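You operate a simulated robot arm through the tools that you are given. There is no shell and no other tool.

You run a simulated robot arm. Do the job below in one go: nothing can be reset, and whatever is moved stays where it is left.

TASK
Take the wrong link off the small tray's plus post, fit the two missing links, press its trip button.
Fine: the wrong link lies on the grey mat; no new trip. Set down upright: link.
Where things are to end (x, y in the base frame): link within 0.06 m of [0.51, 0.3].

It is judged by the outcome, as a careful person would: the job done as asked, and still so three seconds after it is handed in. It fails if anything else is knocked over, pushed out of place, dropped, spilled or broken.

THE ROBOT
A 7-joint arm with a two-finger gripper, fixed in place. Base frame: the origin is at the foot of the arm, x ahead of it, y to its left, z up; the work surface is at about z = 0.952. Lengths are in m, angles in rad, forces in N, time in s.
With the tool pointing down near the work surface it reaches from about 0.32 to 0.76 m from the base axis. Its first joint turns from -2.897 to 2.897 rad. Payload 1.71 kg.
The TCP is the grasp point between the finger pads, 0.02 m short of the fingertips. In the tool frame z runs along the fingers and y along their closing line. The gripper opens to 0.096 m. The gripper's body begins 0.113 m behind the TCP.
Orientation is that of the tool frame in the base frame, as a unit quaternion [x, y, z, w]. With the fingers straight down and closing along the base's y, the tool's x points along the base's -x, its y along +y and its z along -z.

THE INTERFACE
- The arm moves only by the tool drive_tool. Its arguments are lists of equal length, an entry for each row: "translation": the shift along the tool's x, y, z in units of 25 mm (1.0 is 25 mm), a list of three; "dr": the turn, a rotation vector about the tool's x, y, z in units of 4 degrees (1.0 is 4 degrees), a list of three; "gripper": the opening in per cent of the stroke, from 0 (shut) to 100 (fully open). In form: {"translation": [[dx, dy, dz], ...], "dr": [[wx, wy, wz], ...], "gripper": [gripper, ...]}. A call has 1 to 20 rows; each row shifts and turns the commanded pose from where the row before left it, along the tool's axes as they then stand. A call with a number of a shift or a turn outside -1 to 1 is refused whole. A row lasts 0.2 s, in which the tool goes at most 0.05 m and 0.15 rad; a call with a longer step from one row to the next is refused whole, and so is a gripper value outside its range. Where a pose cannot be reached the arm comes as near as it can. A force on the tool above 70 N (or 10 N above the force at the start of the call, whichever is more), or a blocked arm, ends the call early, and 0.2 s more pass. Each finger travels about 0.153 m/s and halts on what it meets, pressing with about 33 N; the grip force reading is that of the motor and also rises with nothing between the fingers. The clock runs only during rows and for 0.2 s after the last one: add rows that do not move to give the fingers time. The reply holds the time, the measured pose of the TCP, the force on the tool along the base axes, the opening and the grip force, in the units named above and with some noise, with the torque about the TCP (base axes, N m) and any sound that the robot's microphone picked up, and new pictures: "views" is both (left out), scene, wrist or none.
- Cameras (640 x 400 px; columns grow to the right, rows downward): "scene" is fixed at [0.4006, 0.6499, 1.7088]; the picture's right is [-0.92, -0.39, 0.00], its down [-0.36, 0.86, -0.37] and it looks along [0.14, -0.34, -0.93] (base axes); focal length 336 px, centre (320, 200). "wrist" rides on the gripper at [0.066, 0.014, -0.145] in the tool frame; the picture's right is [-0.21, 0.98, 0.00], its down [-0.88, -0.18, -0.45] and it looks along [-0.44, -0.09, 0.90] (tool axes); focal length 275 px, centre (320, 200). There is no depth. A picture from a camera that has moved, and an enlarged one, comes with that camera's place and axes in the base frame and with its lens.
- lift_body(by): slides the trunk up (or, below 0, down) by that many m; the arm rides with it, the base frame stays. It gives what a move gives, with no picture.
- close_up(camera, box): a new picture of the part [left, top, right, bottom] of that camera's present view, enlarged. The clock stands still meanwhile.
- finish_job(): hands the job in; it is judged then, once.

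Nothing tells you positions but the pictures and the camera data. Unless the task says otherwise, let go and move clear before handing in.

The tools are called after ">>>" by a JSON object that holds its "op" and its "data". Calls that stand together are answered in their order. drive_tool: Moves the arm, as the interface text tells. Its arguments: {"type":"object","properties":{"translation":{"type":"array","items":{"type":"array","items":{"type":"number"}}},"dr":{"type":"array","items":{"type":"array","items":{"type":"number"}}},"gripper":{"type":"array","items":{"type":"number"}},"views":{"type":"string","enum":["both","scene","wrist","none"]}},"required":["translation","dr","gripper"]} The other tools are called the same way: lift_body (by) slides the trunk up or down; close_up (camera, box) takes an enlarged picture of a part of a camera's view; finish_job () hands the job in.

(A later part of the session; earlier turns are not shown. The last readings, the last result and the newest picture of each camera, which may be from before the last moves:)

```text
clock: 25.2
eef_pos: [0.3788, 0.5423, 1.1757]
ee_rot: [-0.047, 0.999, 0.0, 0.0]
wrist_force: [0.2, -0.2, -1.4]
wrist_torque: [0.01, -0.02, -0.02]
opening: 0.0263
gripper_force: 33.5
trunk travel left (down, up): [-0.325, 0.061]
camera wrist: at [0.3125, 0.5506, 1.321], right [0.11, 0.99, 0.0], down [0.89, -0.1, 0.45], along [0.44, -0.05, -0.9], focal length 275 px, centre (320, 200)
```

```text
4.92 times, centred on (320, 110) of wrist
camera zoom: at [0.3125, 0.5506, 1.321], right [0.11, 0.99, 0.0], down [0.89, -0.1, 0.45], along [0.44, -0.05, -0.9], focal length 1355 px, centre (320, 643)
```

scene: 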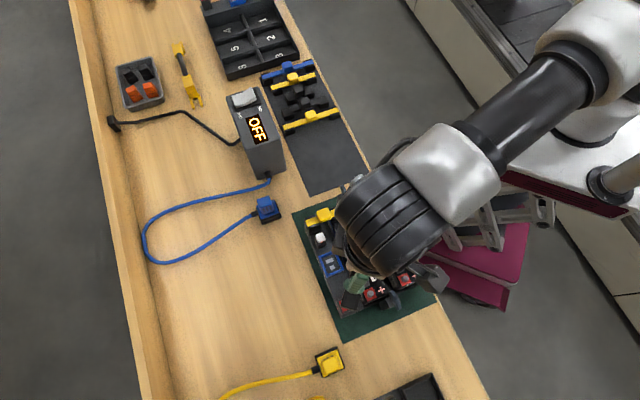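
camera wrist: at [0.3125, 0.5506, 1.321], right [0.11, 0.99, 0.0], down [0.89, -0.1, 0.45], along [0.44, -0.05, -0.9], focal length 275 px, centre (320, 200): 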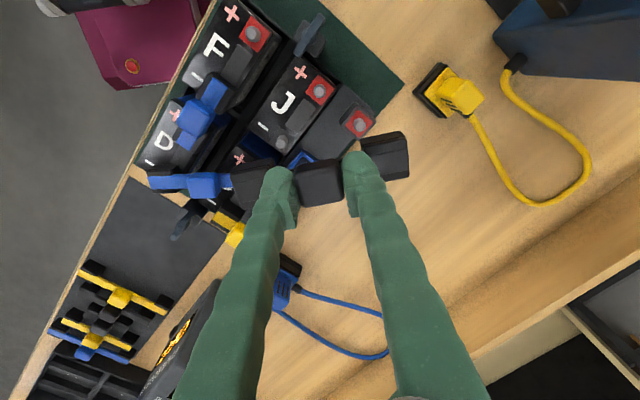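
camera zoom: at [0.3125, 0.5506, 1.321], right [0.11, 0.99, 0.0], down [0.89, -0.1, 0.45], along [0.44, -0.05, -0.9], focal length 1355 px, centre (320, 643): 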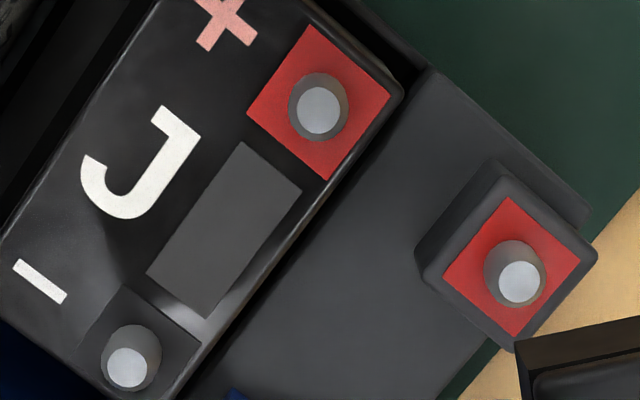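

I have stud positions: J+ (0.337, 0.548), J− (0.385, 0.501), plus post (0.376, 0.585), F+ (0.283, 0.493). Now I'll carry the wrong link to the grey mat near (0.518, 0.290), turning it to lie across the mat.

>>> {"op": "drive_tool", "data": {"translation": [[0, 0, 0], [0, 0, 0], [0, 0, 0], [0, 0, 0], [0, 0, 0], [0, 0, 0], [0, 0, 0], [0, 0, 0], [0, 0, 0], [0, 0, 0], [0, 0, 0], [0, 0, 0], [0, 0, 0], [0, 0, 0]], "dr": [[0, 0, 0.9], [0, 0, 0.975], [0, 0, 0.975], [0, 0, 0.975], [0, 0, 0.975], [0, 0, 0.975], [0, 0, 0.975], [0, 0, 0.975], [0, 0, 0.975], [0, 0, 0.975], [0, 0, 0.975], [0, 0, 0.975], [0, 0, 0.975], [0, 0, 0]], "gripper": [0, 0, 0, 0, 0, 0, 0, 0, 0, 0, 0, 0, 0, 0], "views": "none"}}

>>> {"op": "drive_tool", "data": {"translation": [[-0.9225, -0.267, 0], [-0.9225, -0.267, 0], [-0.9225, -0.267, 0], [-0.9225, -0.267, 0], [-0.9225, -0.267, 0], [-0.9225, -0.267, 0], [-0.9225, -0.267, 0], [-0.9225, -0.267, 0], [-0.9225, -0.267, 0], [-0.9225, -0.267, 0], [-0.9225, -0.267, 0], [-0.9225, -0.267, 0], [0, 0, 0], [0, 0, 0]], "dr": [[0, 0, 0], [0, 0, 0], [0, 0, 0], [0, 0, 0], [0, 0, 0], [0, 0, 0], [0, 0, 0], [0, 0, 0], [0, 0, 0], [0, 0, 0], [0, 0, 0], [0, 0, 0], [0, 0, 0], [0, 0, 0]], "gripper": [0, 0, 0, 0, 0, 0, 0, 0, 0, 0, 0, 0, 0, 0]}}

```text
clock: 28.2
eef_pos: [0.3799, 0.542, 1.1747]
ee_rot: [0.383, 0.924, 0.0, 0.002]
wrist_force: [0.4, 1.3, -0.5]
wrist_torque: [0.0, 0.03, 0.01]
opening: 0.0262
gripper_force: 32.9
trunk travel left (down, up): [-0.325, 0.061]
```

```text
clock: 31.2
eef_pos: [0.5172, 0.2883, 1.1754]
ee_rot: [0.383, 0.924, 0.0, 0.001]
wrist_force: [0.9, 0.2, -0.4]
wrist_torque: [0.03, 0.0, 0.01]
opening: 0.0263
gripper_force: 32.9
trunk travel left (down, up): [-0.325, 0.061]
camera wrist: at [0.4804, 0.3454, 1.3221], right [0.84, 0.55, 0.0], down [0.49, -0.75, 0.44], along [0.24, -0.37, -0.9], focal length 275 px, centre (320, 200)
```

scene: 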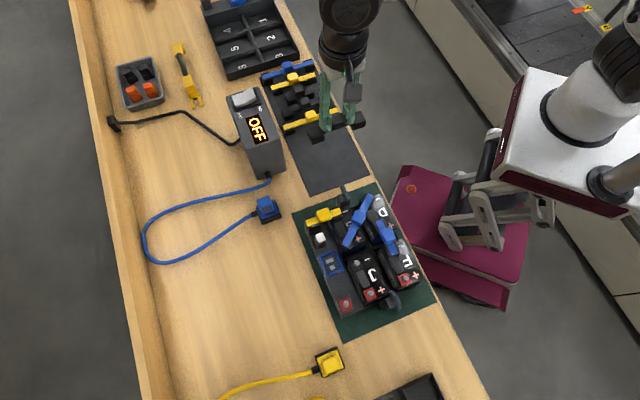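
wrist: 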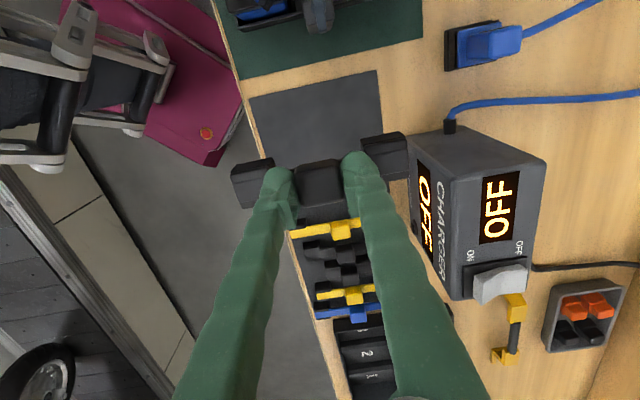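

The mat is directly below and the link is aligned across it. Lowering toward the mat.

>>> {"op": "drive_tool", "data": {"translation": [[0, 0, 0.8], [0, 0, 0.9], [0, 0, 0.9], [0, 0, 0.9], [0, 0, 0.9], [0, 0, 0.9], [0, 0, 0.8], [0, 0, 0.5], [0, 0, 0]], "dr": [[0, 0, 0], [0, 0, 0], [0, 0, 0], [0, 0, 0], [0, 0, 0], [0, 0, 0], [0, 0, 0], [0, 0, 0], [0, 0, 0]], "gripper": [0, 0, 0, 0, 0, 0, 0, 0, 0]}}

```text
clock: 33.2
eef_pos: [0.5195, 0.2884, 1.0071]
ee_rot: [0.382, 0.924, 0.0, 0.0]
wrist_force: [0.6, 0.0, -0.9]
wrist_torque: [0.05, 0.0, -0.03]
opening: 0.0263
gripper_force: 33.3
trunk travel left (down, up): [-0.325, 0.061]
camera wrist: at [0.4827, 0.3452, 1.1525], right [0.84, 0.55, 0.0], down [0.49, -0.75, 0.44], along [0.24, -0.37, -0.9], focal length 275 px, centre (320, 200)
```

scene: 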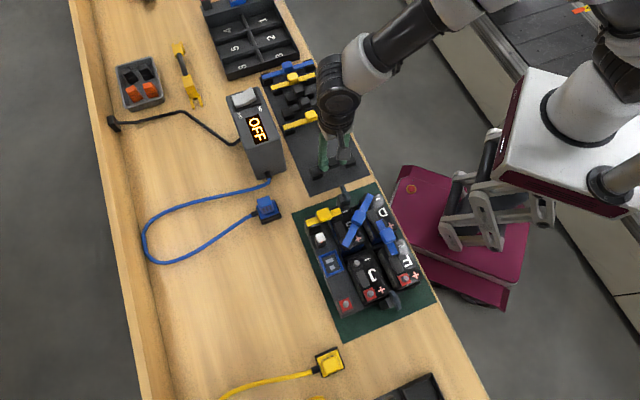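
wrist: 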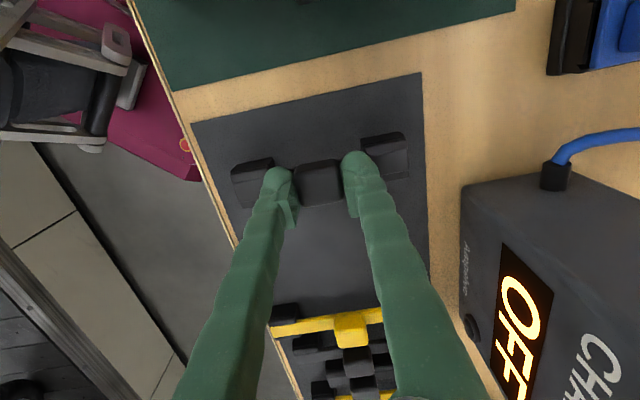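

The link is a centimetre above the mat. Going down in small steps to feel contact.

>>> {"op": "drive_tool", "data": {"translation": [[0, 0, 0.1], [0, 0, 0.1], [0, 0, 0.1], [0, 0, 0]], "dr": [[0, 0, 0], [0, 0, 0], [0, 0, 0], [0, 0, 0]], "gripper": [0, 0, 0, 0], "views": "none"}}

```text
clock: 34.2
eef_pos: [0.5194, 0.2877, 1.0007]
ee_rot: [0.383, 0.924, 0.0, 0.001]
wrist_force: [-1.2, 0.3, -0.9]
wrist_torque: [0.01, -0.03, 0.0]
opening: 0.0265
gripper_force: 33.0
trunk travel left (down, up): [-0.325, 0.061]
```

>>> {"op": "drive_tool", "data": {"translation": [[0, 0, 0.1], [0, 0, 0.06], [0, 0, 0]], "dr": [[0, 0, 0], [0, 0, 0], [0, 0, 0]], "gripper": [0, 0, 0], "views": "none"}}

```text
clock: 35.0
eef_pos: [0.5198, 0.2886, 0.9973]
ee_rot: [0.382, 0.924, 0.0, 0.0]
wrist_force: [-0.1, 0.1, -0.6]
wrist_torque: [-0.01, 0.06, -0.02]
opening: 0.0265
gripper_force: 33.0
trunk travel left (down, up): [-0.325, 0.061]
```

>>> {"op": "drive_tool", "data": {"translation": [[0, 0, 0.08], [0, 0, 0.08], [0, 0, 0]], "dr": [[0, 0, 0], [0, 0, 0], [0, 0, 0]], "gripper": [0, 0, 0], "views": "wrist"}}

```text
clock: 35.8
eef_pos: [0.5196, 0.2889, 0.9943]
ee_rot: [0.383, 0.924, 0.001, -0.001]
wrist_force: [0.6, -0.2, -0.3]
wrist_torque: [0.0, 0.01, 0.0]
opening: 0.0264
gripper_force: 32.6
trunk travel left (down, up): [-0.325, 0.061]
camera wrist: at [0.4817, 0.3457, 1.1393], right [0.84, 0.55, 0.0], down [0.49, -0.75, 0.44], along [0.24, -0.37, -0.9], focal length 275 px, centre (320, 200)
```

wrist: 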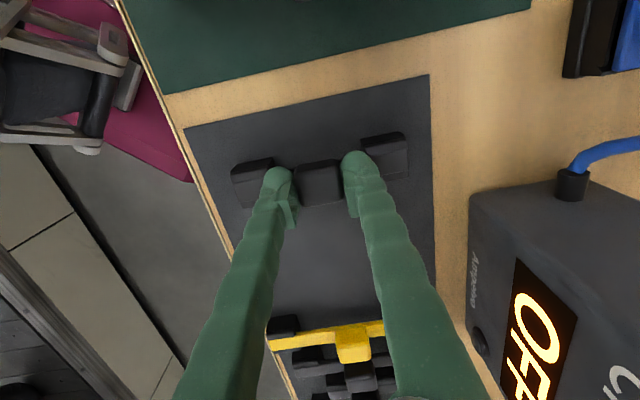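

>>> {"op": "drive_tool", "data": {"translation": [[0, 0, 0.06], [0, 0, 0.06], [0, 0, 0]], "dr": [[0, 0, 0], [0, 0, 0], [0, 0, 0]], "gripper": [0, 0, 0], "views": "none"}}

```text
clock: 36.6
eef_pos: [0.5196, 0.2888, 0.9919]
ee_rot: [0.383, 0.924, 0.002, 0.0]
wrist_force: [-1.5, -0.3, 14.7]
wrist_torque: [-0.08, 0.01, -0.01]
opening: 0.0261
gripper_force: 33.3
trunk travel left (down, up): [-0.325, 0.061]
```

Contact with the mat felt at TCP z ≈ 0.992. Relieving the pressure slightly, then releasing and rising.

>>> {"op": "drive_tool", "data": {"translation": [[0, 0, -0.04], [0, 0, 0], [0, 0, 0], [0, 0, 0], [0, 0, -0.3], [0, 0, -0.6], [0, 0, -0.9], [0, 0, -0.9], [0, 0, -0.9], [0, 0, -0.9], [0, 0, 0]], "dr": [[0, 0, 0], [0, 0, 0], [0, 0, 0], [0, 0, 0], [0, 0, 0], [0, 0, 0], [0, 0, 0], [0, 0, 0], [0, 0, 0], [0, 0, 0], [0, 0, 0]], "gripper": [0, 30, 45, 55, 55, 55, 55, 55, 55, 55, 55]}}

```text
clock: 39.0
eef_pos: [0.5193, 0.2887, 1.1054]
ee_rot: [0.383, 0.924, 0.0, 0.001]
wrist_force: [0.0, 0.0, 0.5]
wrist_torque: [0.02, 0.03, 0.01]
opening: 0.0528
gripper_force: 0.1
trunk travel left (down, up): [-0.325, 0.061]
camera wrist: at [0.4814, 0.3466, 1.2511], right [0.84, 0.55, 0.0], down [0.49, -0.75, 0.44], along [0.24, -0.37, -0.9], focal length 275 px, centre (320, 200)
```

scene: 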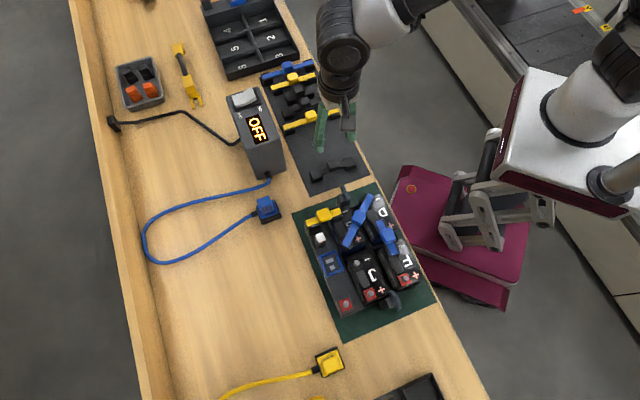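
wrist: 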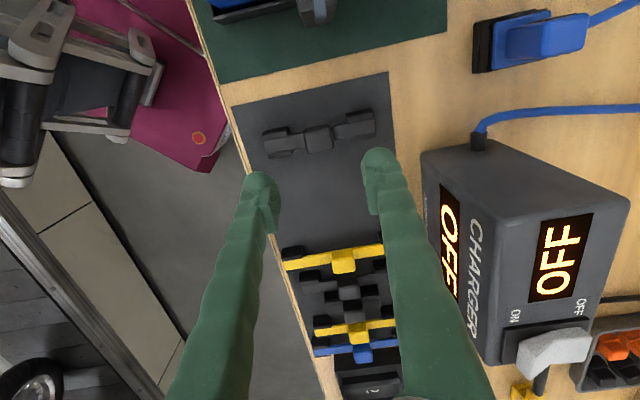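

The wrong link now lies upright on the grey mat at about (0.52, 0.289). Next I move along the mat to hover over the short black link near (0.684, 0.123).

>>> {"op": "drive_tool", "data": {"translation": [[-0.934, 0, 0], [-0.934, 0, 0], [-0.934, 0, 0], [-0.934, 0, 0], [-0.934, 0, 0], [-0.934, 0, 0], [-0.934, 0, 0], [-0.934, 0, 0], [-0.934, 0, 0], [-0.934, 0, 0], [0, 0, 0], [0, 0, 0]], "dr": [[0, 0, 0], [0, 0, 0], [0, 0, 0], [0, 0, 0], [0, 0, 0], [0, 0, 0], [0, 0, 0], [0, 0, 0], [0, 0, 0], [0, 0, 0], [0, 0, 0], [0, 0, 0]], "gripper": [60, 60, 60, 60, 60, 60, 60, 60, 60, 60, 60, 60]}}

```text
clock: 41.6
eef_pos: [0.6845, 0.1246, 1.1042]
ee_rot: [0.383, 0.924, 0.0, 0.0]
wrist_force: [0.4, 0.2, -0.2]
wrist_torque: [-0.04, 0.01, 0.0]
opening: 0.0576
gripper_force: 0.1
trunk travel left (down, up): [-0.325, 0.061]
camera wrist: at [0.6469, 0.181, 1.2511], right [0.84, 0.55, 0.0], down [0.49, -0.75, 0.44], along [0.24, -0.37, -0.9], focal length 275 px, centre (320, 200)
```

scene: 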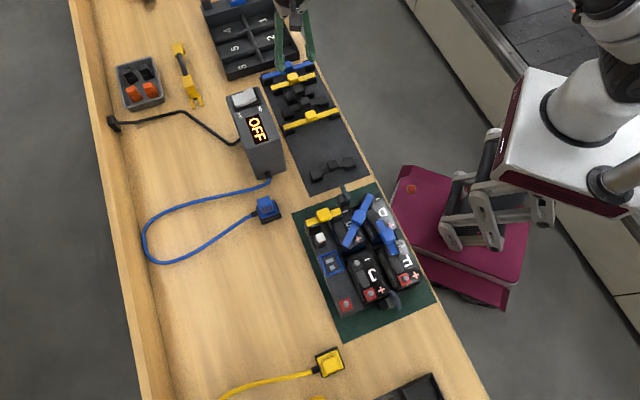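
wrist: 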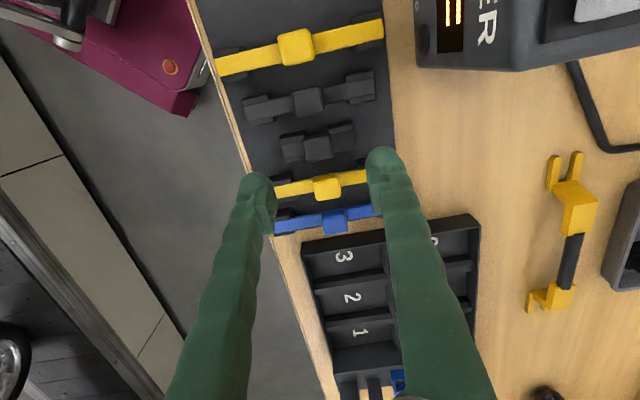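

>>> {"op": "close_up", "data": {"camera": "wrist", "box": [240, 70, 400, 220]}}

>>> {"op": "close_up", "data": {"camera": "wrist", "box": [270, 110, 370, 170]}}

```text
2.67 times, centred on (320, 145) of wrist
camera zoom: at [0.6469, 0.181, 1.2511], right [0.84, 0.55, 0.0], down [0.49, -0.75, 0.44], along [0.24, -0.37, -0.9], focal length 734 px, centre (320, 347)
```

zoom: 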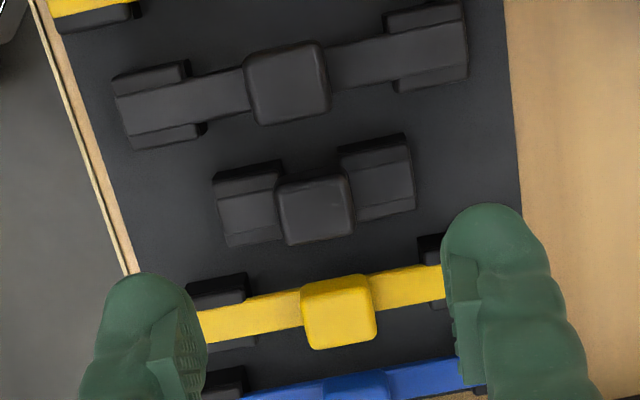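

```text
6.40 times, centred on (320, 140) of wrist
camera zoom: at [0.6469, 0.181, 1.2511], right [0.84, 0.55, 0.0], down [0.49, -0.75, 0.44], along [0.24, -0.37, -0.9], focal length 1762 px, centre (320, 584)
```

zoom: 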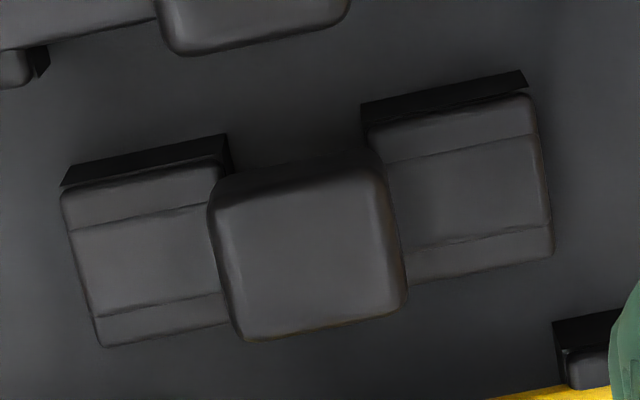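

The short black link's centre works out at about (0.687, 0.117). I'll shift a few millimetres, descend partway, and check alignment again.

>>> {"op": "drive_tool", "data": {"translation": [[-0.27, -0.12, 0.4], [0, 0, 0.8], [0, 0, 0.8], [0, 0, 0.8], [0, 0, 0.4], [0, 0, 0]], "dr": [[0, 0, 0], [0, 0, 0], [0, 0, 0], [0, 0, 0], [0, 0, 0], [0, 0, 0]], "gripper": [60, 60, 60, 60, 60, 60], "views": "wrist"}}

>>> {"op": "close_up", "data": {"camera": "wrist", "box": [220, 110, 420, 235]}}

```text
clock: 43.0
eef_pos: [0.6874, 0.116, 1.0241]
ee_rot: [0.383, 0.924, 0.0, 0.0]
wrist_force: [-0.4, 0.4, -0.3]
wrist_torque: [0.02, -0.01, -0.04]
opening: 0.0576
gripper_force: 0.0
trunk travel left (down, up): [-0.325, 0.061]
camera wrist: at [0.6494, 0.1736, 1.1697], right [0.84, 0.55, 0.0], down [0.49, -0.75, 0.44], along [0.24, -0.37, -0.9], focal length 275 px, centre (320, 200)
```

wrist: 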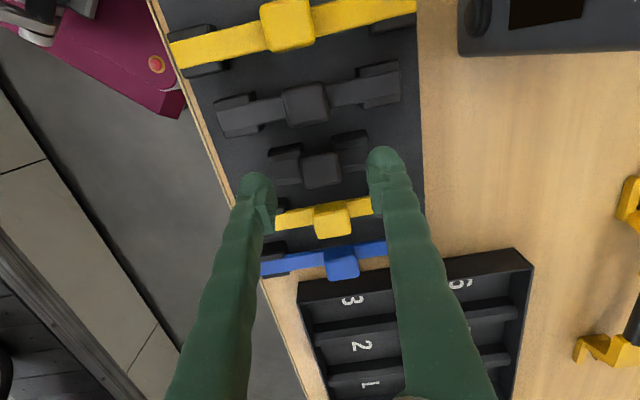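

```text
3.20 times, centred on (320, 172) of wrist
camera zoom: at [0.6494, 0.1736, 1.1697], right [0.84, 0.55, 0.0], down [0.49, -0.75, 0.44], along [0.24, -0.37, -0.9], focal length 881 px, centre (320, 288)
```

zoom: 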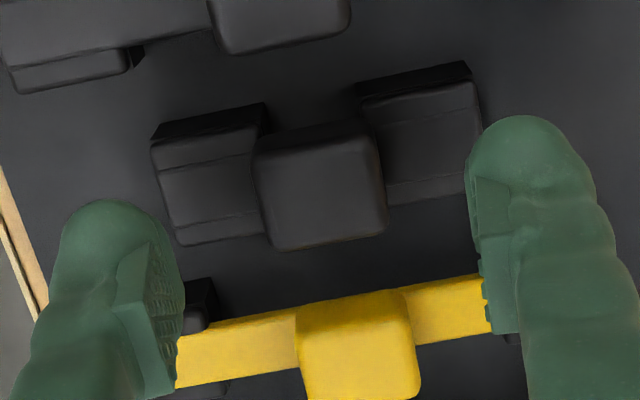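

Handle is centred within a millimetre. Descending the last 30 mm and closing.

>>> {"op": "drive_tool", "data": {"translation": [[0, 0, 0.5], [0, 0, 0.4], [0, 0, 0.25], [0, 0, 0], [0, 0, 0]], "dr": [[0, 0, 0], [0, 0, 0], [0, 0, 0], [0, 0, 0], [0, 0, 0]], "gripper": [60, 60, 60, 60, 60], "views": "wrist"}}

>>> {"op": "close_up", "data": {"camera": "wrist", "box": [220, 120, 420, 245]}}

```text
clock: 44.2
eef_pos: [0.6864, 0.1161, 0.9975]
ee_rot: [0.383, 0.924, 0.0, 0.0]
wrist_force: [-0.4, 0.6, 0.0]
wrist_torque: [-0.03, 0.0, -0.01]
opening: 0.0575
gripper_force: 0.1
trunk travel left (down, up): [-0.325, 0.061]
camera wrist: at [0.65, 0.1734, 1.1421], right [0.84, 0.55, 0.0], down [0.49, -0.75, 0.44], along [0.24, -0.37, -0.9], focal length 275 px, centre (320, 200)
```

wrist: 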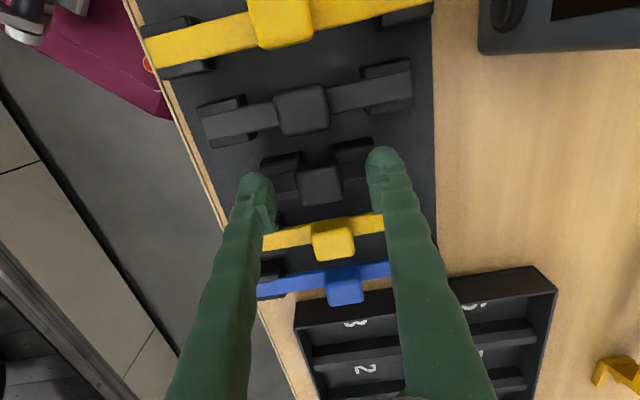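

```text
3.20 times, centred on (320, 182) of wrist
camera zoom: at [0.65, 0.1734, 1.1421], right [0.84, 0.55, 0.0], down [0.49, -0.75, 0.44], along [0.24, -0.37, -0.9], focal length 881 px, centre (320, 256)
```

zoom: 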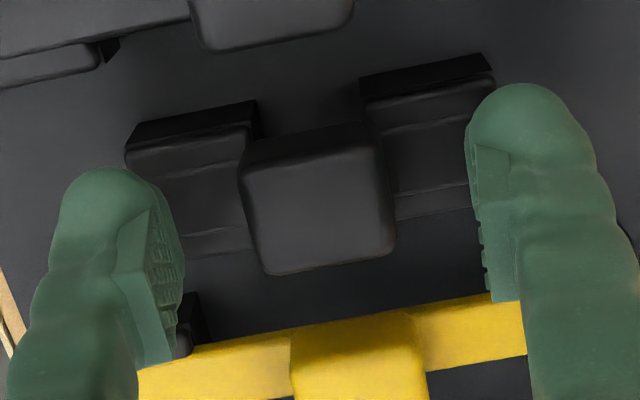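

>>> {"op": "drive_tool", "data": {"translation": [[0, 0, 0.12], [0, 0, 0], [0, 0, 0], [0, 0, 0], [0, 0, 0], [0, 0, 0]], "dr": [[0, 0, 0], [0, 0, 0], [0, 0, 0], [0, 0, 0], [0, 0, 0], [0, 0, 0]], "gripper": [60, 60, 40, 20, 0, 0], "views": "wrist"}}

```text
clock: 45.6
eef_pos: [0.6869, 0.1154, 0.9938]
ee_rot: [0.383, 0.924, -0.001, 0.0]
wrist_force: [0.3, 0.1, -0.3]
wrist_torque: [0.04, 0.01, 0.02]
opening: 0.0262
gripper_force: 32.9
trunk travel left (down, up): [-0.325, 0.061]
camera wrist: at [0.6495, 0.173, 1.1391], right [0.84, 0.55, 0.0], down [0.49, -0.75, 0.44], along [0.24, -0.37, -0.9], focal length 275 px, centre (320, 200)
```

wrist: 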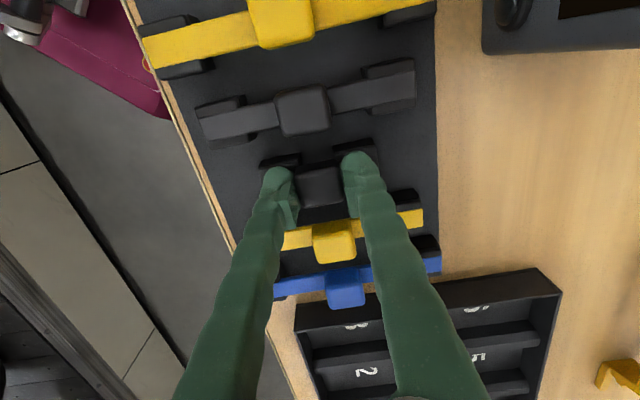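

Gripped the short black link. Lifting it clear and carrying it toward the tray's J+ / plus post gap.

>>> {"op": "drive_tool", "data": {"translation": [[0, 0, -0.3], [0, 0, -0.5], [0, 0, -0.8], [0, 0, -0.9], [0, 0, -0.9], [0, 0, -0.9], [0, 0, -0.9], [0, 0, -0.9], [0, 0, -0.9], [0, 0, -0.4], [0, 0, 0]], "dr": [[0, 0, 0], [0, 0, 0], [0, 0, 0], [0, 0, 0], [0, 0, 0], [0, 0, 0], [0, 0, 0], [0, 0, 0], [0, 0, 0], [0, 0, 0], [0, 0, 0]], "gripper": [0, 0, 0, 0, 0, 0, 0, 0, 0, 0, 0]}}

```text
clock: 48.0
eef_pos: [0.6873, 0.1178, 1.1788]
ee_rot: [0.382, 0.924, 0.0, 0.0]
wrist_force: [-1.0, 0.1, 0.3]
wrist_torque: [0.01, 0.04, 0.0]
opening: 0.0261
gripper_force: 32.7
trunk travel left (down, up): [-0.325, 0.061]
camera wrist: at [0.6502, 0.1737, 1.3242], right [0.84, 0.55, 0.0], down [0.49, -0.75, 0.44], along [0.24, -0.37, -0.9], focal length 275 px, centre (320, 200)
```

scene: 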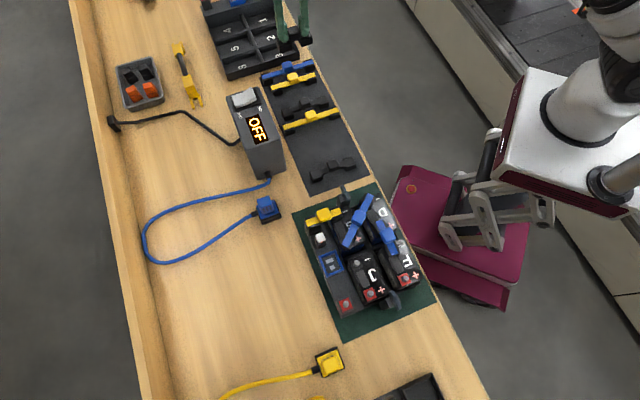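
wrist: 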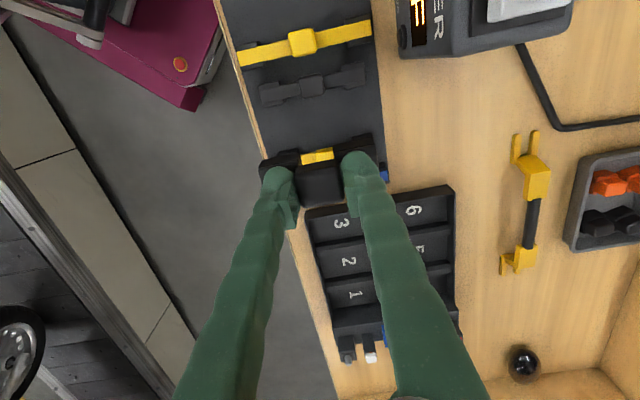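

>>> {"op": "drive_tool", "data": {"translation": [[0.92, 0.137, 0], [0.92, 0.137, 0], [0.92, 0.137, 0], [0.92, 0.137, 0], [0.92, 0.137, 0], [0.92, 0.137, 0], [0.92, 0.137, 0], [0.92, 0.137, 0], [0.92, 0.137, 0], [0.92, 0.137, 0], [0.92, 0.137, 0], [0.92, 0.137, 0], [0.92, 0.137, 0], [0.92, 0.137, 0], [0.92, 0.137, 0], [0.92, 0.137, 0], [0.92, 0.137, 0], [0.92, 0.137, 0], [0.92, 0.137, 0], [0.92, 0.137, 0]], "dr": [[0, 0, 0], [0, 0, 0], [0, 0, 0], [0, 0, 0], [0, 0, 0], [0, 0, 0], [0, 0, 0], [0, 0, 0], [0, 0, 0], [0, 0, 0], [0, 0, 0], [0, 0, 0], [0, 0, 0], [0, 0, 0], [0, 0, 0], [0, 0, 0], [0, 0, 0], [0, 0, 0], [0, 0, 0], [0, 0, 0]], "gripper": [0, 0, 0, 0, 0, 0, 0, 0, 0, 0, 0, 0, 0, 0, 0, 0, 0, 0, 0, 0]}}

```text
clock: 52.2
eef_pos: [0.4092, 0.4873, 1.1774]
ee_rot: [0.382, 0.924, 0.0, -0.001]
wrist_force: [-0.4, 0.8, -0.1]
wrist_torque: [-0.03, -0.02, 0.03]
opening: 0.0265
gripper_force: 32.6
trunk travel left (down, up): [-0.325, 0.061]
camera wrist: at [0.3719, 0.5449, 1.3231], right [0.84, 0.55, 0.0], down [0.49, -0.75, 0.45], along [0.24, -0.37, -0.9], focal length 275 px, centre (320, 200)
```

scene: 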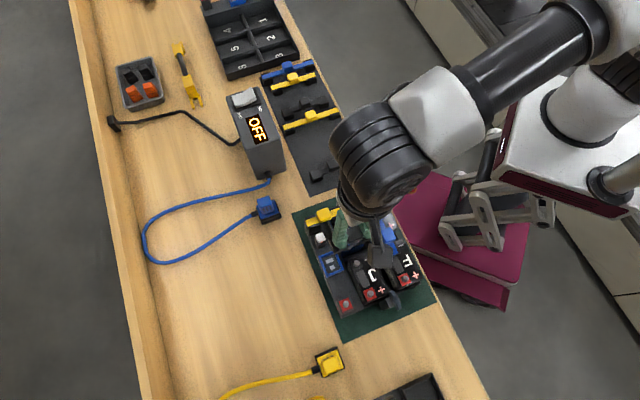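
wrist: 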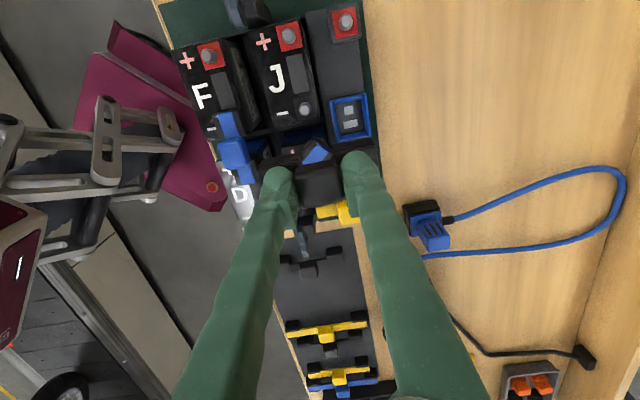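

The view here shows all four bare studs squarely. I'll measure them again before continuing.

>>> {"op": "close_up", "data": {"camera": "wrist", "box": [170, 0, 380, 130]}}

>>> {"op": "close_up", "data": {"camera": "wrist", "box": [260, 0, 370, 66]}}

```text
3.05 times, centred on (275, 65) of wrist
camera zoom: at [0.3719, 0.5449, 1.3231], right [0.84, 0.55, 0.0], down [0.49, -0.75, 0.45], along [0.24, -0.37, -0.9], focal length 839 px, centre (457, 611)
```

zoom: 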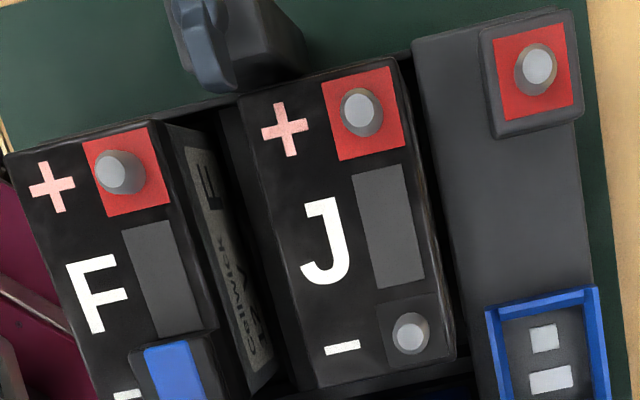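

```text
5.82 times, centred on (315, 33) of wrist
camera zoom: at [0.3719, 0.5449, 1.3231], right [0.84, 0.55, 0.0], down [0.49, -0.75, 0.45], along [0.24, -0.37, -0.9], focal length 1602 px, centre (349, 1172)
```

zoom: 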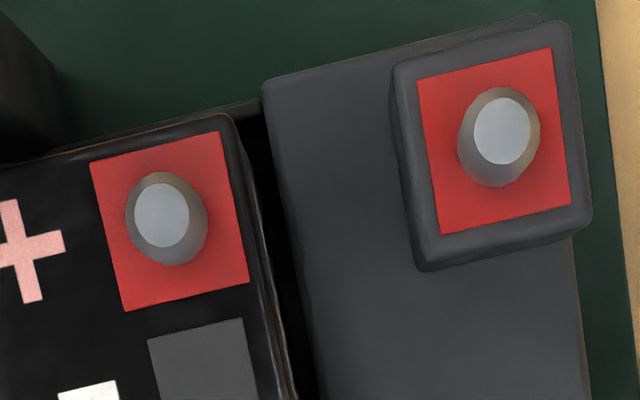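

The stud positions agree between views: the post link should centre on (0.355, 0.566) at 45°. Moving there and lowering to just above the studs.

>>> {"op": "drive_tool", "data": {"translation": [[0.75, 0.137, 0], [0.75, 0.137, 0], [0.75, 0.137, 0], [0.75, 0.137, 0], [0.75, 0.137, 0], [0, 0, 0.6], [0, 0, 0.8], [0, 0, 0.8], [0, 0, 0.5], [0, 0, 0], [0, 0, 0]], "dr": [[0, 0, 0], [0, 0, 0], [0, 0, 0], [0, 0, 0], [0, 0, 0], [0, 0, 0], [0, 0, 0], [0, 0, 0], [0, 0, 0], [0, 0, 0], [0, 0, 0]], "gripper": [0, 0, 0, 0, 0, 0, 0, 0, 0, 0, 0]}}

>>> {"op": "close_up", "data": {"camera": "wrist", "box": [220, 80, 420, 210]}}

>>> {"op": "close_up", "data": {"camera": "scene", "box": [310, 230, 430, 330]}}

```text
clock: 54.6
eef_pos: [0.3556, 0.5692, 1.1097]
ee_rot: [0.383, 0.924, 0.0, 0.0]
wrist_force: [0.0, -0.5, -0.7]
wrist_torque: [0.0, -0.02, -0.03]
opening: 0.0263
gripper_force: 33.8
trunk travel left (down, up): [-0.325, 0.061]
camera wrist: at [0.318, 0.6261, 1.2561], right [0.84, 0.55, 0.0], down [0.49, -0.75, 0.44], along [0.24, -0.37, -0.9], focal length 275 px, centre (320, 200)
```

scene: 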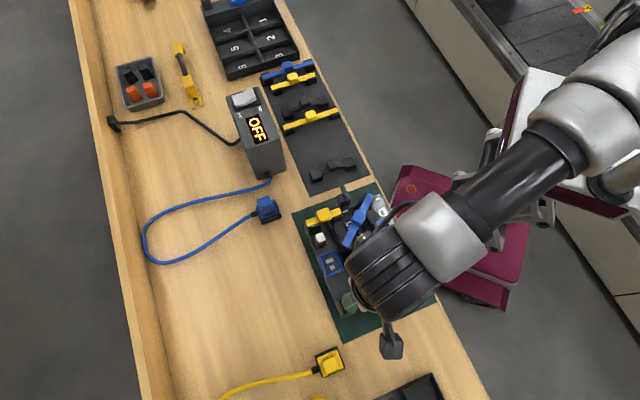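
wrist: 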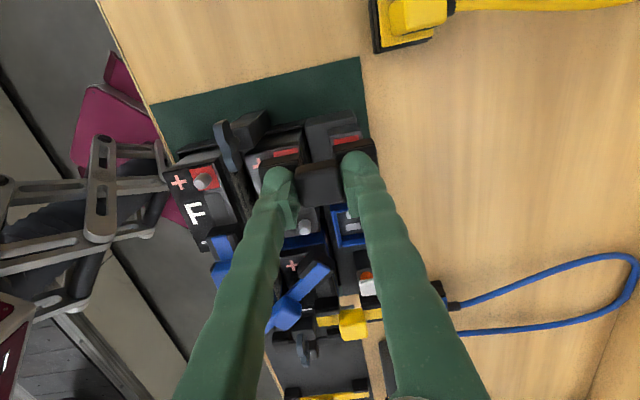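

```text
3.08 times, centred on (320, 145) of wrist
camera zoom: at [0.318, 0.6261, 1.2561], right [0.84, 0.55, 0.0], down [0.49, -0.75, 0.44], along [0.24, -0.37, -0.9], focal length 847 px, centre (320, 369)
```

zoom: 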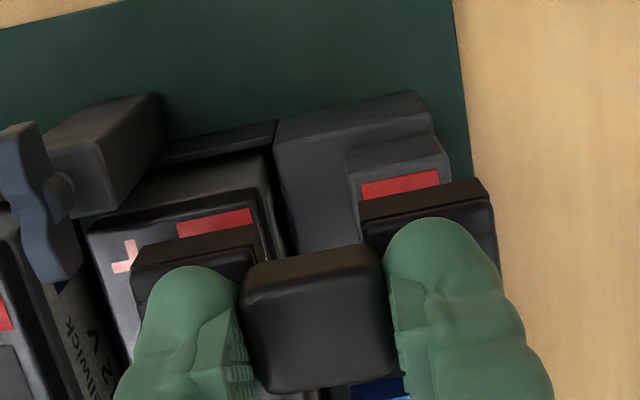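

```text
4.00 times, centred on (370, 280) of scene
camera zoom: at [0.4006, 0.6499, 1.7088], right [-0.92, -0.39, 0.0], down [-0.36, 0.86, -0.37], along [0.14, -0.34, -0.93], focal length 1343 px, centre (120, -120)
```

zoom: 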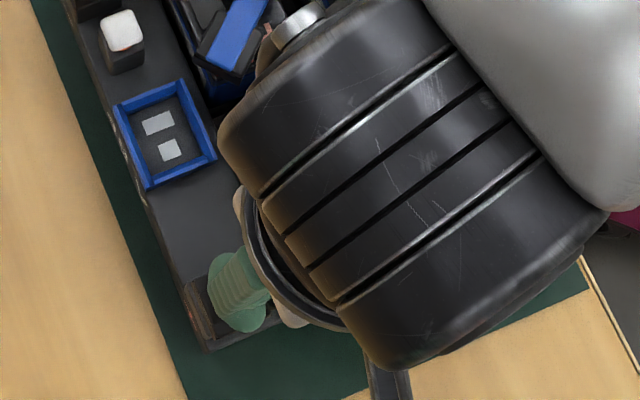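

The tool reads about 3.5 mm off in y from target. Correcting, then lowering to just above the stud tips.

>>> {"op": "drive_tool", "data": {"translation": [[-0.096, -0.108, 0], [0, 0, 0.4], [0, 0, 0.4], [0, 0, 0], [0, 0, 0]], "dr": [[0, 0, 0], [0, 0, 0], [0, 0, 0], [0, 0, 0], [0, 0, 0]], "gripper": [0, 0, 0, 0, 0], "views": "wrist"}}

>>> {"op": "close_up", "data": {"camera": "wrist", "box": [220, 90, 420, 215]}}

```text
clock: 55.8
eef_pos: [0.3552, 0.5657, 1.0906]
ee_rot: [0.383, 0.924, -0.001, 0.0]
wrist_force: [-0.1, -0.4, 0.8]
wrist_torque: [0.0, 0.01, 0.03]
opening: 0.0261
gripper_force: 33.2
trunk travel left (down, up): [-0.325, 0.061]
camera wrist: at [0.3176, 0.6221, 1.2361], right [0.84, 0.55, 0.0], down [0.49, -0.75, 0.44], along [0.24, -0.37, -0.9], focal length 275 px, centre (320, 200)
```

wrist: 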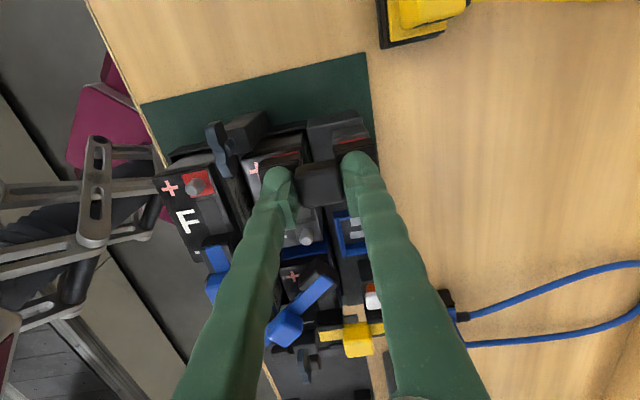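

```text
3.20 times, centred on (320, 152) of wrist
camera zoom: at [0.3176, 0.6221, 1.2361], right [0.84, 0.55, 0.0], down [0.49, -0.75, 0.44], along [0.24, -0.37, -0.9], focal length 881 px, centre (320, 352)
```

zoom: 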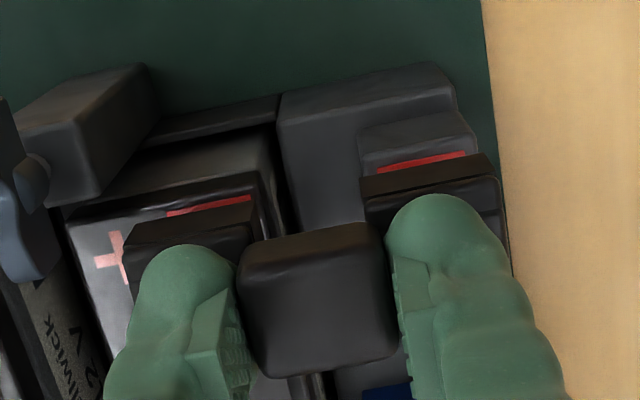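

Both caps line up over the J+ stud and plus post within about a millimetre. Lowering gently to engage.

>>> {"op": "drive_tool", "data": {"translation": [[0, 0, 0.16], [0, 0, 0.16], [0, 0, 0.12], [0, 0, 0]], "dr": [[0, 0, 0], [0, 0, 0], [0, 0, 0], [0, 0, 0]], "gripper": [0, 0, 0, 0], "views": "none"}}

```text
clock: 56.8
eef_pos: [0.3554, 0.5648, 1.0783]
ee_rot: [0.382, 0.924, -0.001, 0.0]
wrist_force: [-0.9, 0.1, -0.3]
wrist_torque: [-0.01, 0.02, -0.01]
opening: 0.0262
gripper_force: 33.1
trunk travel left (down, up): [-0.325, 0.061]
```

>>> {"op": "drive_tool", "data": {"translation": [[0, 0, 0.1], [0, 0, 0.1], [0, 0, 0]], "dr": [[0, 0, 0], [0, 0, 0], [0, 0, 0]], "gripper": [0, 0, 0], "views": "wrist"}}

>>> {"op": "close_up", "data": {"camera": "wrist", "box": [220, 100, 420, 225]}}

```text
clock: 57.6
eef_pos: [0.355, 0.566, 1.0754]
ee_rot: [0.382, 0.924, 0.0, 0.0]
wrist_force: [-0.4, 0.5, 0.2]
wrist_torque: [-0.02, 0.03, -0.01]
opening: 0.0264
gripper_force: 33.3
trunk travel left (down, up): [-0.325, 0.061]
camera wrist: at [0.3181, 0.6217, 1.2201], right [0.84, 0.55, 0.0], down [0.49, -0.75, 0.44], along [0.24, -0.37, -0.9], focal length 275 px, centre (320, 200)
```

wrist: 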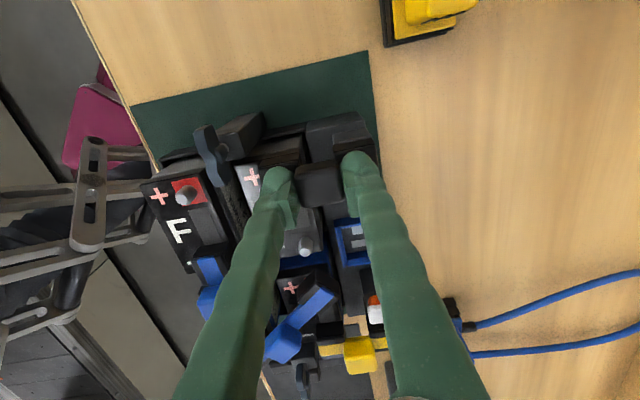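

```text
3.20 times, centred on (320, 162) of wrist
camera zoom: at [0.3181, 0.6217, 1.2201], right [0.84, 0.55, 0.0], down [0.49, -0.75, 0.44], along [0.24, -0.37, -0.9], focal length 881 px, centre (320, 320)
```

zoom: 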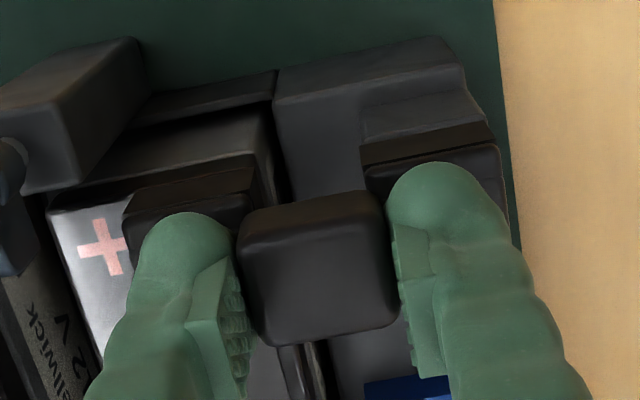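

Still free of contact and going on well. Continuing down in small steps.

>>> {"op": "drive_tool", "data": {"translation": [[0, 0, 0.08], [0, 0, 0.08], [0, 0, 0]], "dr": [[0, 0, 0], [0, 0, 0], [0, 0, 0]], "gripper": [0, 0, 0], "views": "none"}}

```text
clock: 58.4
eef_pos: [0.3557, 0.5641, 1.0716]
ee_rot: [0.383, 0.924, 0.0, 0.0]
wrist_force: [-0.6, 0.2, -0.2]
wrist_torque: [0.0, 0.01, -0.03]
opening: 0.0265
gripper_force: 33.3
trunk travel left (down, up): [-0.325, 0.061]
```

>>> {"op": "drive_tool", "data": {"translation": [[0, 0, 0.06], [0, 0, 0.04], [0, 0, 0]], "dr": [[0, 0, 0], [0, 0, 0], [0, 0, 0]], "gripper": [0, 0, 0], "views": "wrist"}}

>>> {"op": "close_up", "data": {"camera": "wrist", "box": [220, 100, 420, 225]}}

```text
clock: 59.2
eef_pos: [0.354, 0.5643, 1.0694]
ee_rot: [0.383, 0.924, 0.001, 0.0]
wrist_force: [-1.0, 0.6, 7.2]
wrist_torque: [-0.05, 0.02, -0.01]
opening: 0.0265
gripper_force: 33.1
trunk travel left (down, up): [-0.325, 0.061]
camera wrist: at [0.3172, 0.6213, 1.2151], right [0.84, 0.55, 0.0], down [0.49, -0.75, 0.44], along [0.24, -0.37, -0.9], focal length 275 px, centre (320, 200)
```

wrist: 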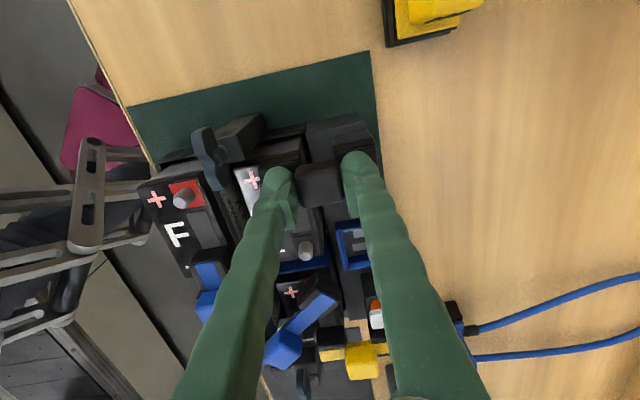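

```text
3.20 times, centred on (320, 162) of wrist
camera zoom: at [0.3172, 0.6213, 1.2151], right [0.84, 0.55, 0.0], down [0.49, -0.75, 0.44], along [0.24, -0.37, -0.9], focal length 881 px, centre (320, 320)
```

zoom: 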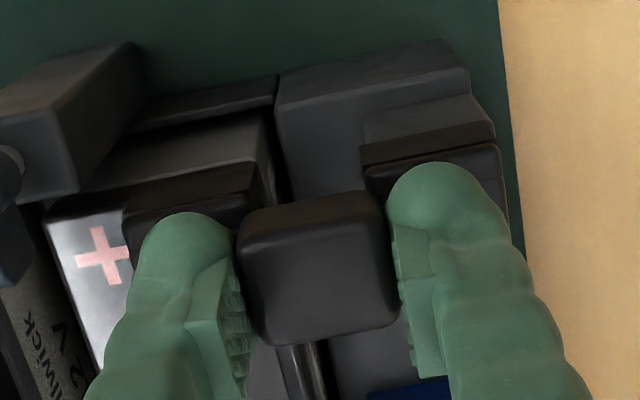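

Contact at z ≈ 1.069, which matches the expected seated height. I'll press a bit more to be sure it is fully down.

>>> {"op": "drive_tool", "data": {"translation": [[0, 0, 0.06], [0, 0, 0.06], [0, 0, 0]], "dr": [[0, 0, 0], [0, 0, 0], [0, 0, 0]], "gripper": [0, 0, 0], "views": "none"}}

```text
clock: 60.0
eef_pos: [0.3543, 0.5641, 1.0687]
ee_rot: [0.383, 0.924, 0.004, 0.0]
wrist_force: [4.7, 2.7, 30.0]
wrist_torque: [-0.06, -0.1, 0.0]
opening: 0.0263
gripper_force: 33.2
trunk travel left (down, up): [-0.325, 0.061]
```

Firm at 30 N with no further travel, so it's seated. Relieving pressure, releasing and rising to inspect.

>>> {"op": "drive_tool", "data": {"translation": [[0, 0, -0.06], [0, 0, -0.06], [0, 0, 0], [0, 0, 0], [0, 0, 0], [0, 0, -0.3], [0, 0, -0.6], [0, 0, -0.9], [0, 0, -0.9], [0, 0, -0.9], [0, 0, -0.9], [0, 0, 0]], "dr": [[0, 0, 0], [0, 0, 0], [0, 0, 0], [0, 0, 0], [0, 0, 0], [0, 0, 0], [0, 0, 0], [0, 0, 0], [0, 0, 0], [0, 0, 0], [0, 0, 0], [0, 0, 0]], "gripper": [0, 0, 30, 45, 50, 50, 50, 50, 50, 50, 50, 50]}}

>>> {"op": "close_up", "data": {"camera": "wrist", "box": [220, 60, 420, 185]}}

```text
clock: 62.6
eef_pos: [0.3556, 0.5625, 1.1808]
ee_rot: [0.383, 0.924, 0.0, 0.0]
wrist_force: [-0.3, 0.2, 0.0]
wrist_torque: [-0.05, -0.03, -0.06]
opening: 0.0481
gripper_force: 0.0
trunk travel left (down, up): [-0.325, 0.061]
camera wrist: at [0.3188, 0.6193, 1.3263], right [0.84, 0.55, 0.0], down [0.49, -0.75, 0.44], along [0.24, -0.37, -0.9], focal length 275 px, centre (320, 200)
```

scene: 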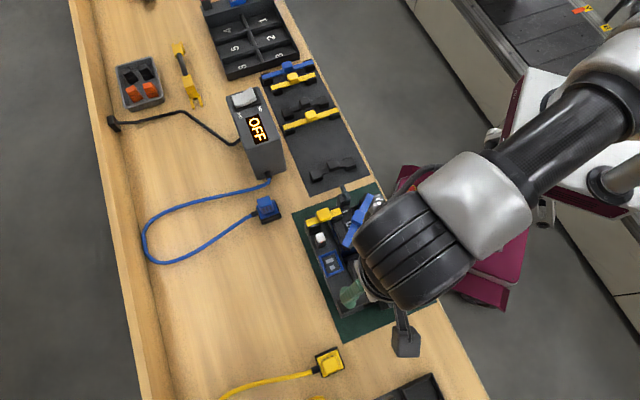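
wrist: 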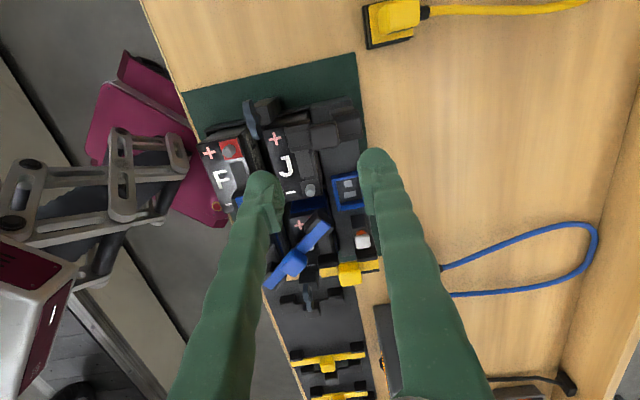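

```text
3.20 times, centred on (320, 122) of wrist
camera zoom: at [0.3188, 0.6193, 1.3263], right [0.84, 0.55, 0.0], down [0.49, -0.75, 0.44], along [0.24, -0.37, -0.9], focal length 881 px, centre (320, 448)
```

zoom: 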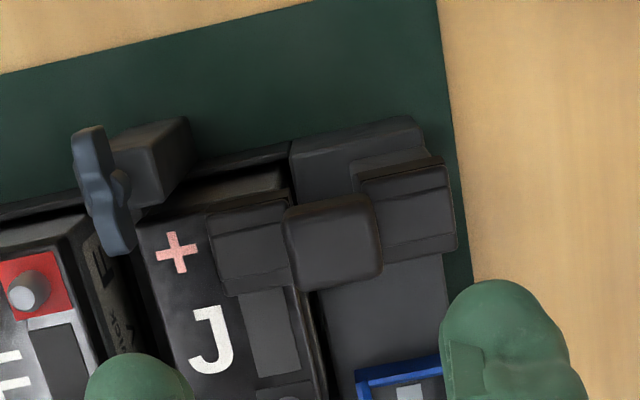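

The short link sits flat over J+ and the plus post. Next I go back to the mat for the 0.10 m black link (near (0.659, 0.145)) for the F+ to J− gap.

>>> {"op": "drive_tool", "data": {"translation": [[-0.97, -0.154, 0], [-0.97, -0.154, 0], [-0.97, -0.154, 0], [-0.97, -0.154, 0], [-0.97, -0.154, 0], [-0.97, -0.154, 0], [-0.97, -0.154, 0], [-0.97, -0.154, 0], [-0.97, -0.154, 0], [-0.97, -0.154, 0], [-0.97, -0.154, 0], [-0.97, -0.154, 0], [-0.97, -0.154, 0], [-0.97, -0.154, 0], [-0.97, -0.154, 0], [-0.97, -0.154, 0], [-0.97, -0.154, 0], [-0.97, -0.154, 0], [-0.97, -0.154, 0], [-0.97, -0.154, 0]], "dr": [[0, 0, 0], [0, 0, 0], [0, 0, 0], [0, 0, 0], [0, 0, 0], [0, 0, 0], [0, 0, 0], [0, 0, 0], [0, 0, 0], [0, 0, 0], [0, 0, 0], [0, 0, 0], [0, 0, 0], [0, 0, 0], [0, 0, 0], [0, 0, 0], [0, 0, 0], [0, 0, 0], [0, 0, 0], [0, 0, 0]], "gripper": [60, 60, 60, 60, 60, 60, 60, 60, 60, 60, 60, 60, 60, 60, 60, 60, 60, 60, 60, 60]}}

>>> {"op": "close_up", "data": {"camera": "scene", "box": [300, 180, 430, 320]}}

```text
clock: 66.8
eef_pos: [0.6424, 0.1631, 1.18]
ee_rot: [0.383, 0.924, 0.0, -0.001]
wrist_force: [0.1, -0.7, -0.3]
wrist_torque: [0.03, 0.0, 0.01]
opening: 0.0575
gripper_force: 0.1
trunk travel left (down, up): [-0.325, 0.061]
camera wrist: at [0.6052, 0.2202, 1.326], right [0.84, 0.55, 0.0], down [0.49, -0.75, 0.44], along [0.24, -0.37, -0.9], focal length 275 px, centre (320, 200)
```

scene: 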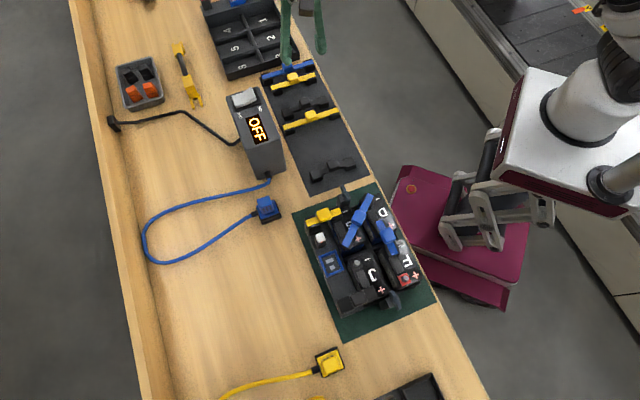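
wrist: 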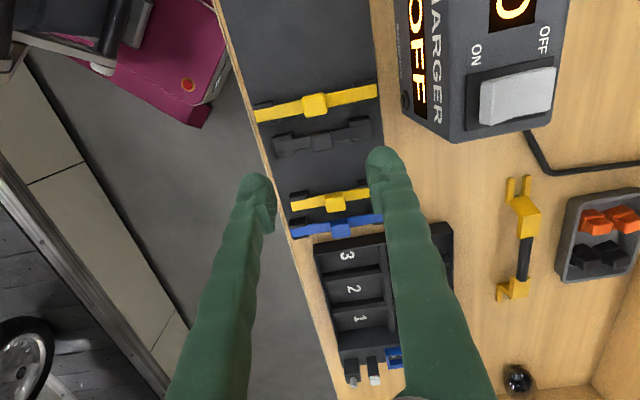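

```text
2.86 times, centred on (365, 250) of scene
camera zoom: at [0.4006, 0.6499, 1.7088], right [-0.92, -0.39, 0.0], down [-0.36, 0.86, -0.37], along [0.14, -0.34, -0.93], focal length 960 px, centre (191, 57)
```

zoom: 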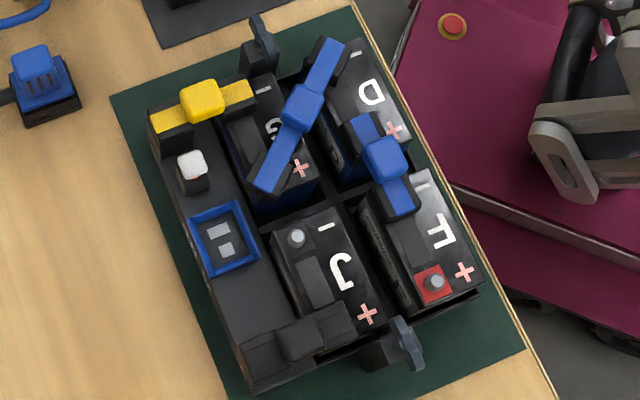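

The tray looks right so far. Zooming on the black 0.10 m link to refine its centre.

>>> {"op": "close_up", "data": {"camera": "wrist", "box": [250, 90, 390, 175]}}

```text
4.57 times, centred on (320, 132) of wrist
camera zoom: at [0.6052, 0.2202, 1.326], right [0.84, 0.55, 0.0], down [0.49, -0.75, 0.44], along [0.24, -0.37, -0.9], focal length 1258 px, centre (320, 509)
```

zoom: 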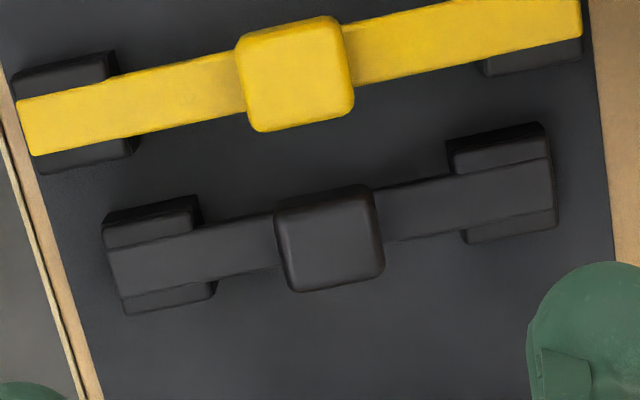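

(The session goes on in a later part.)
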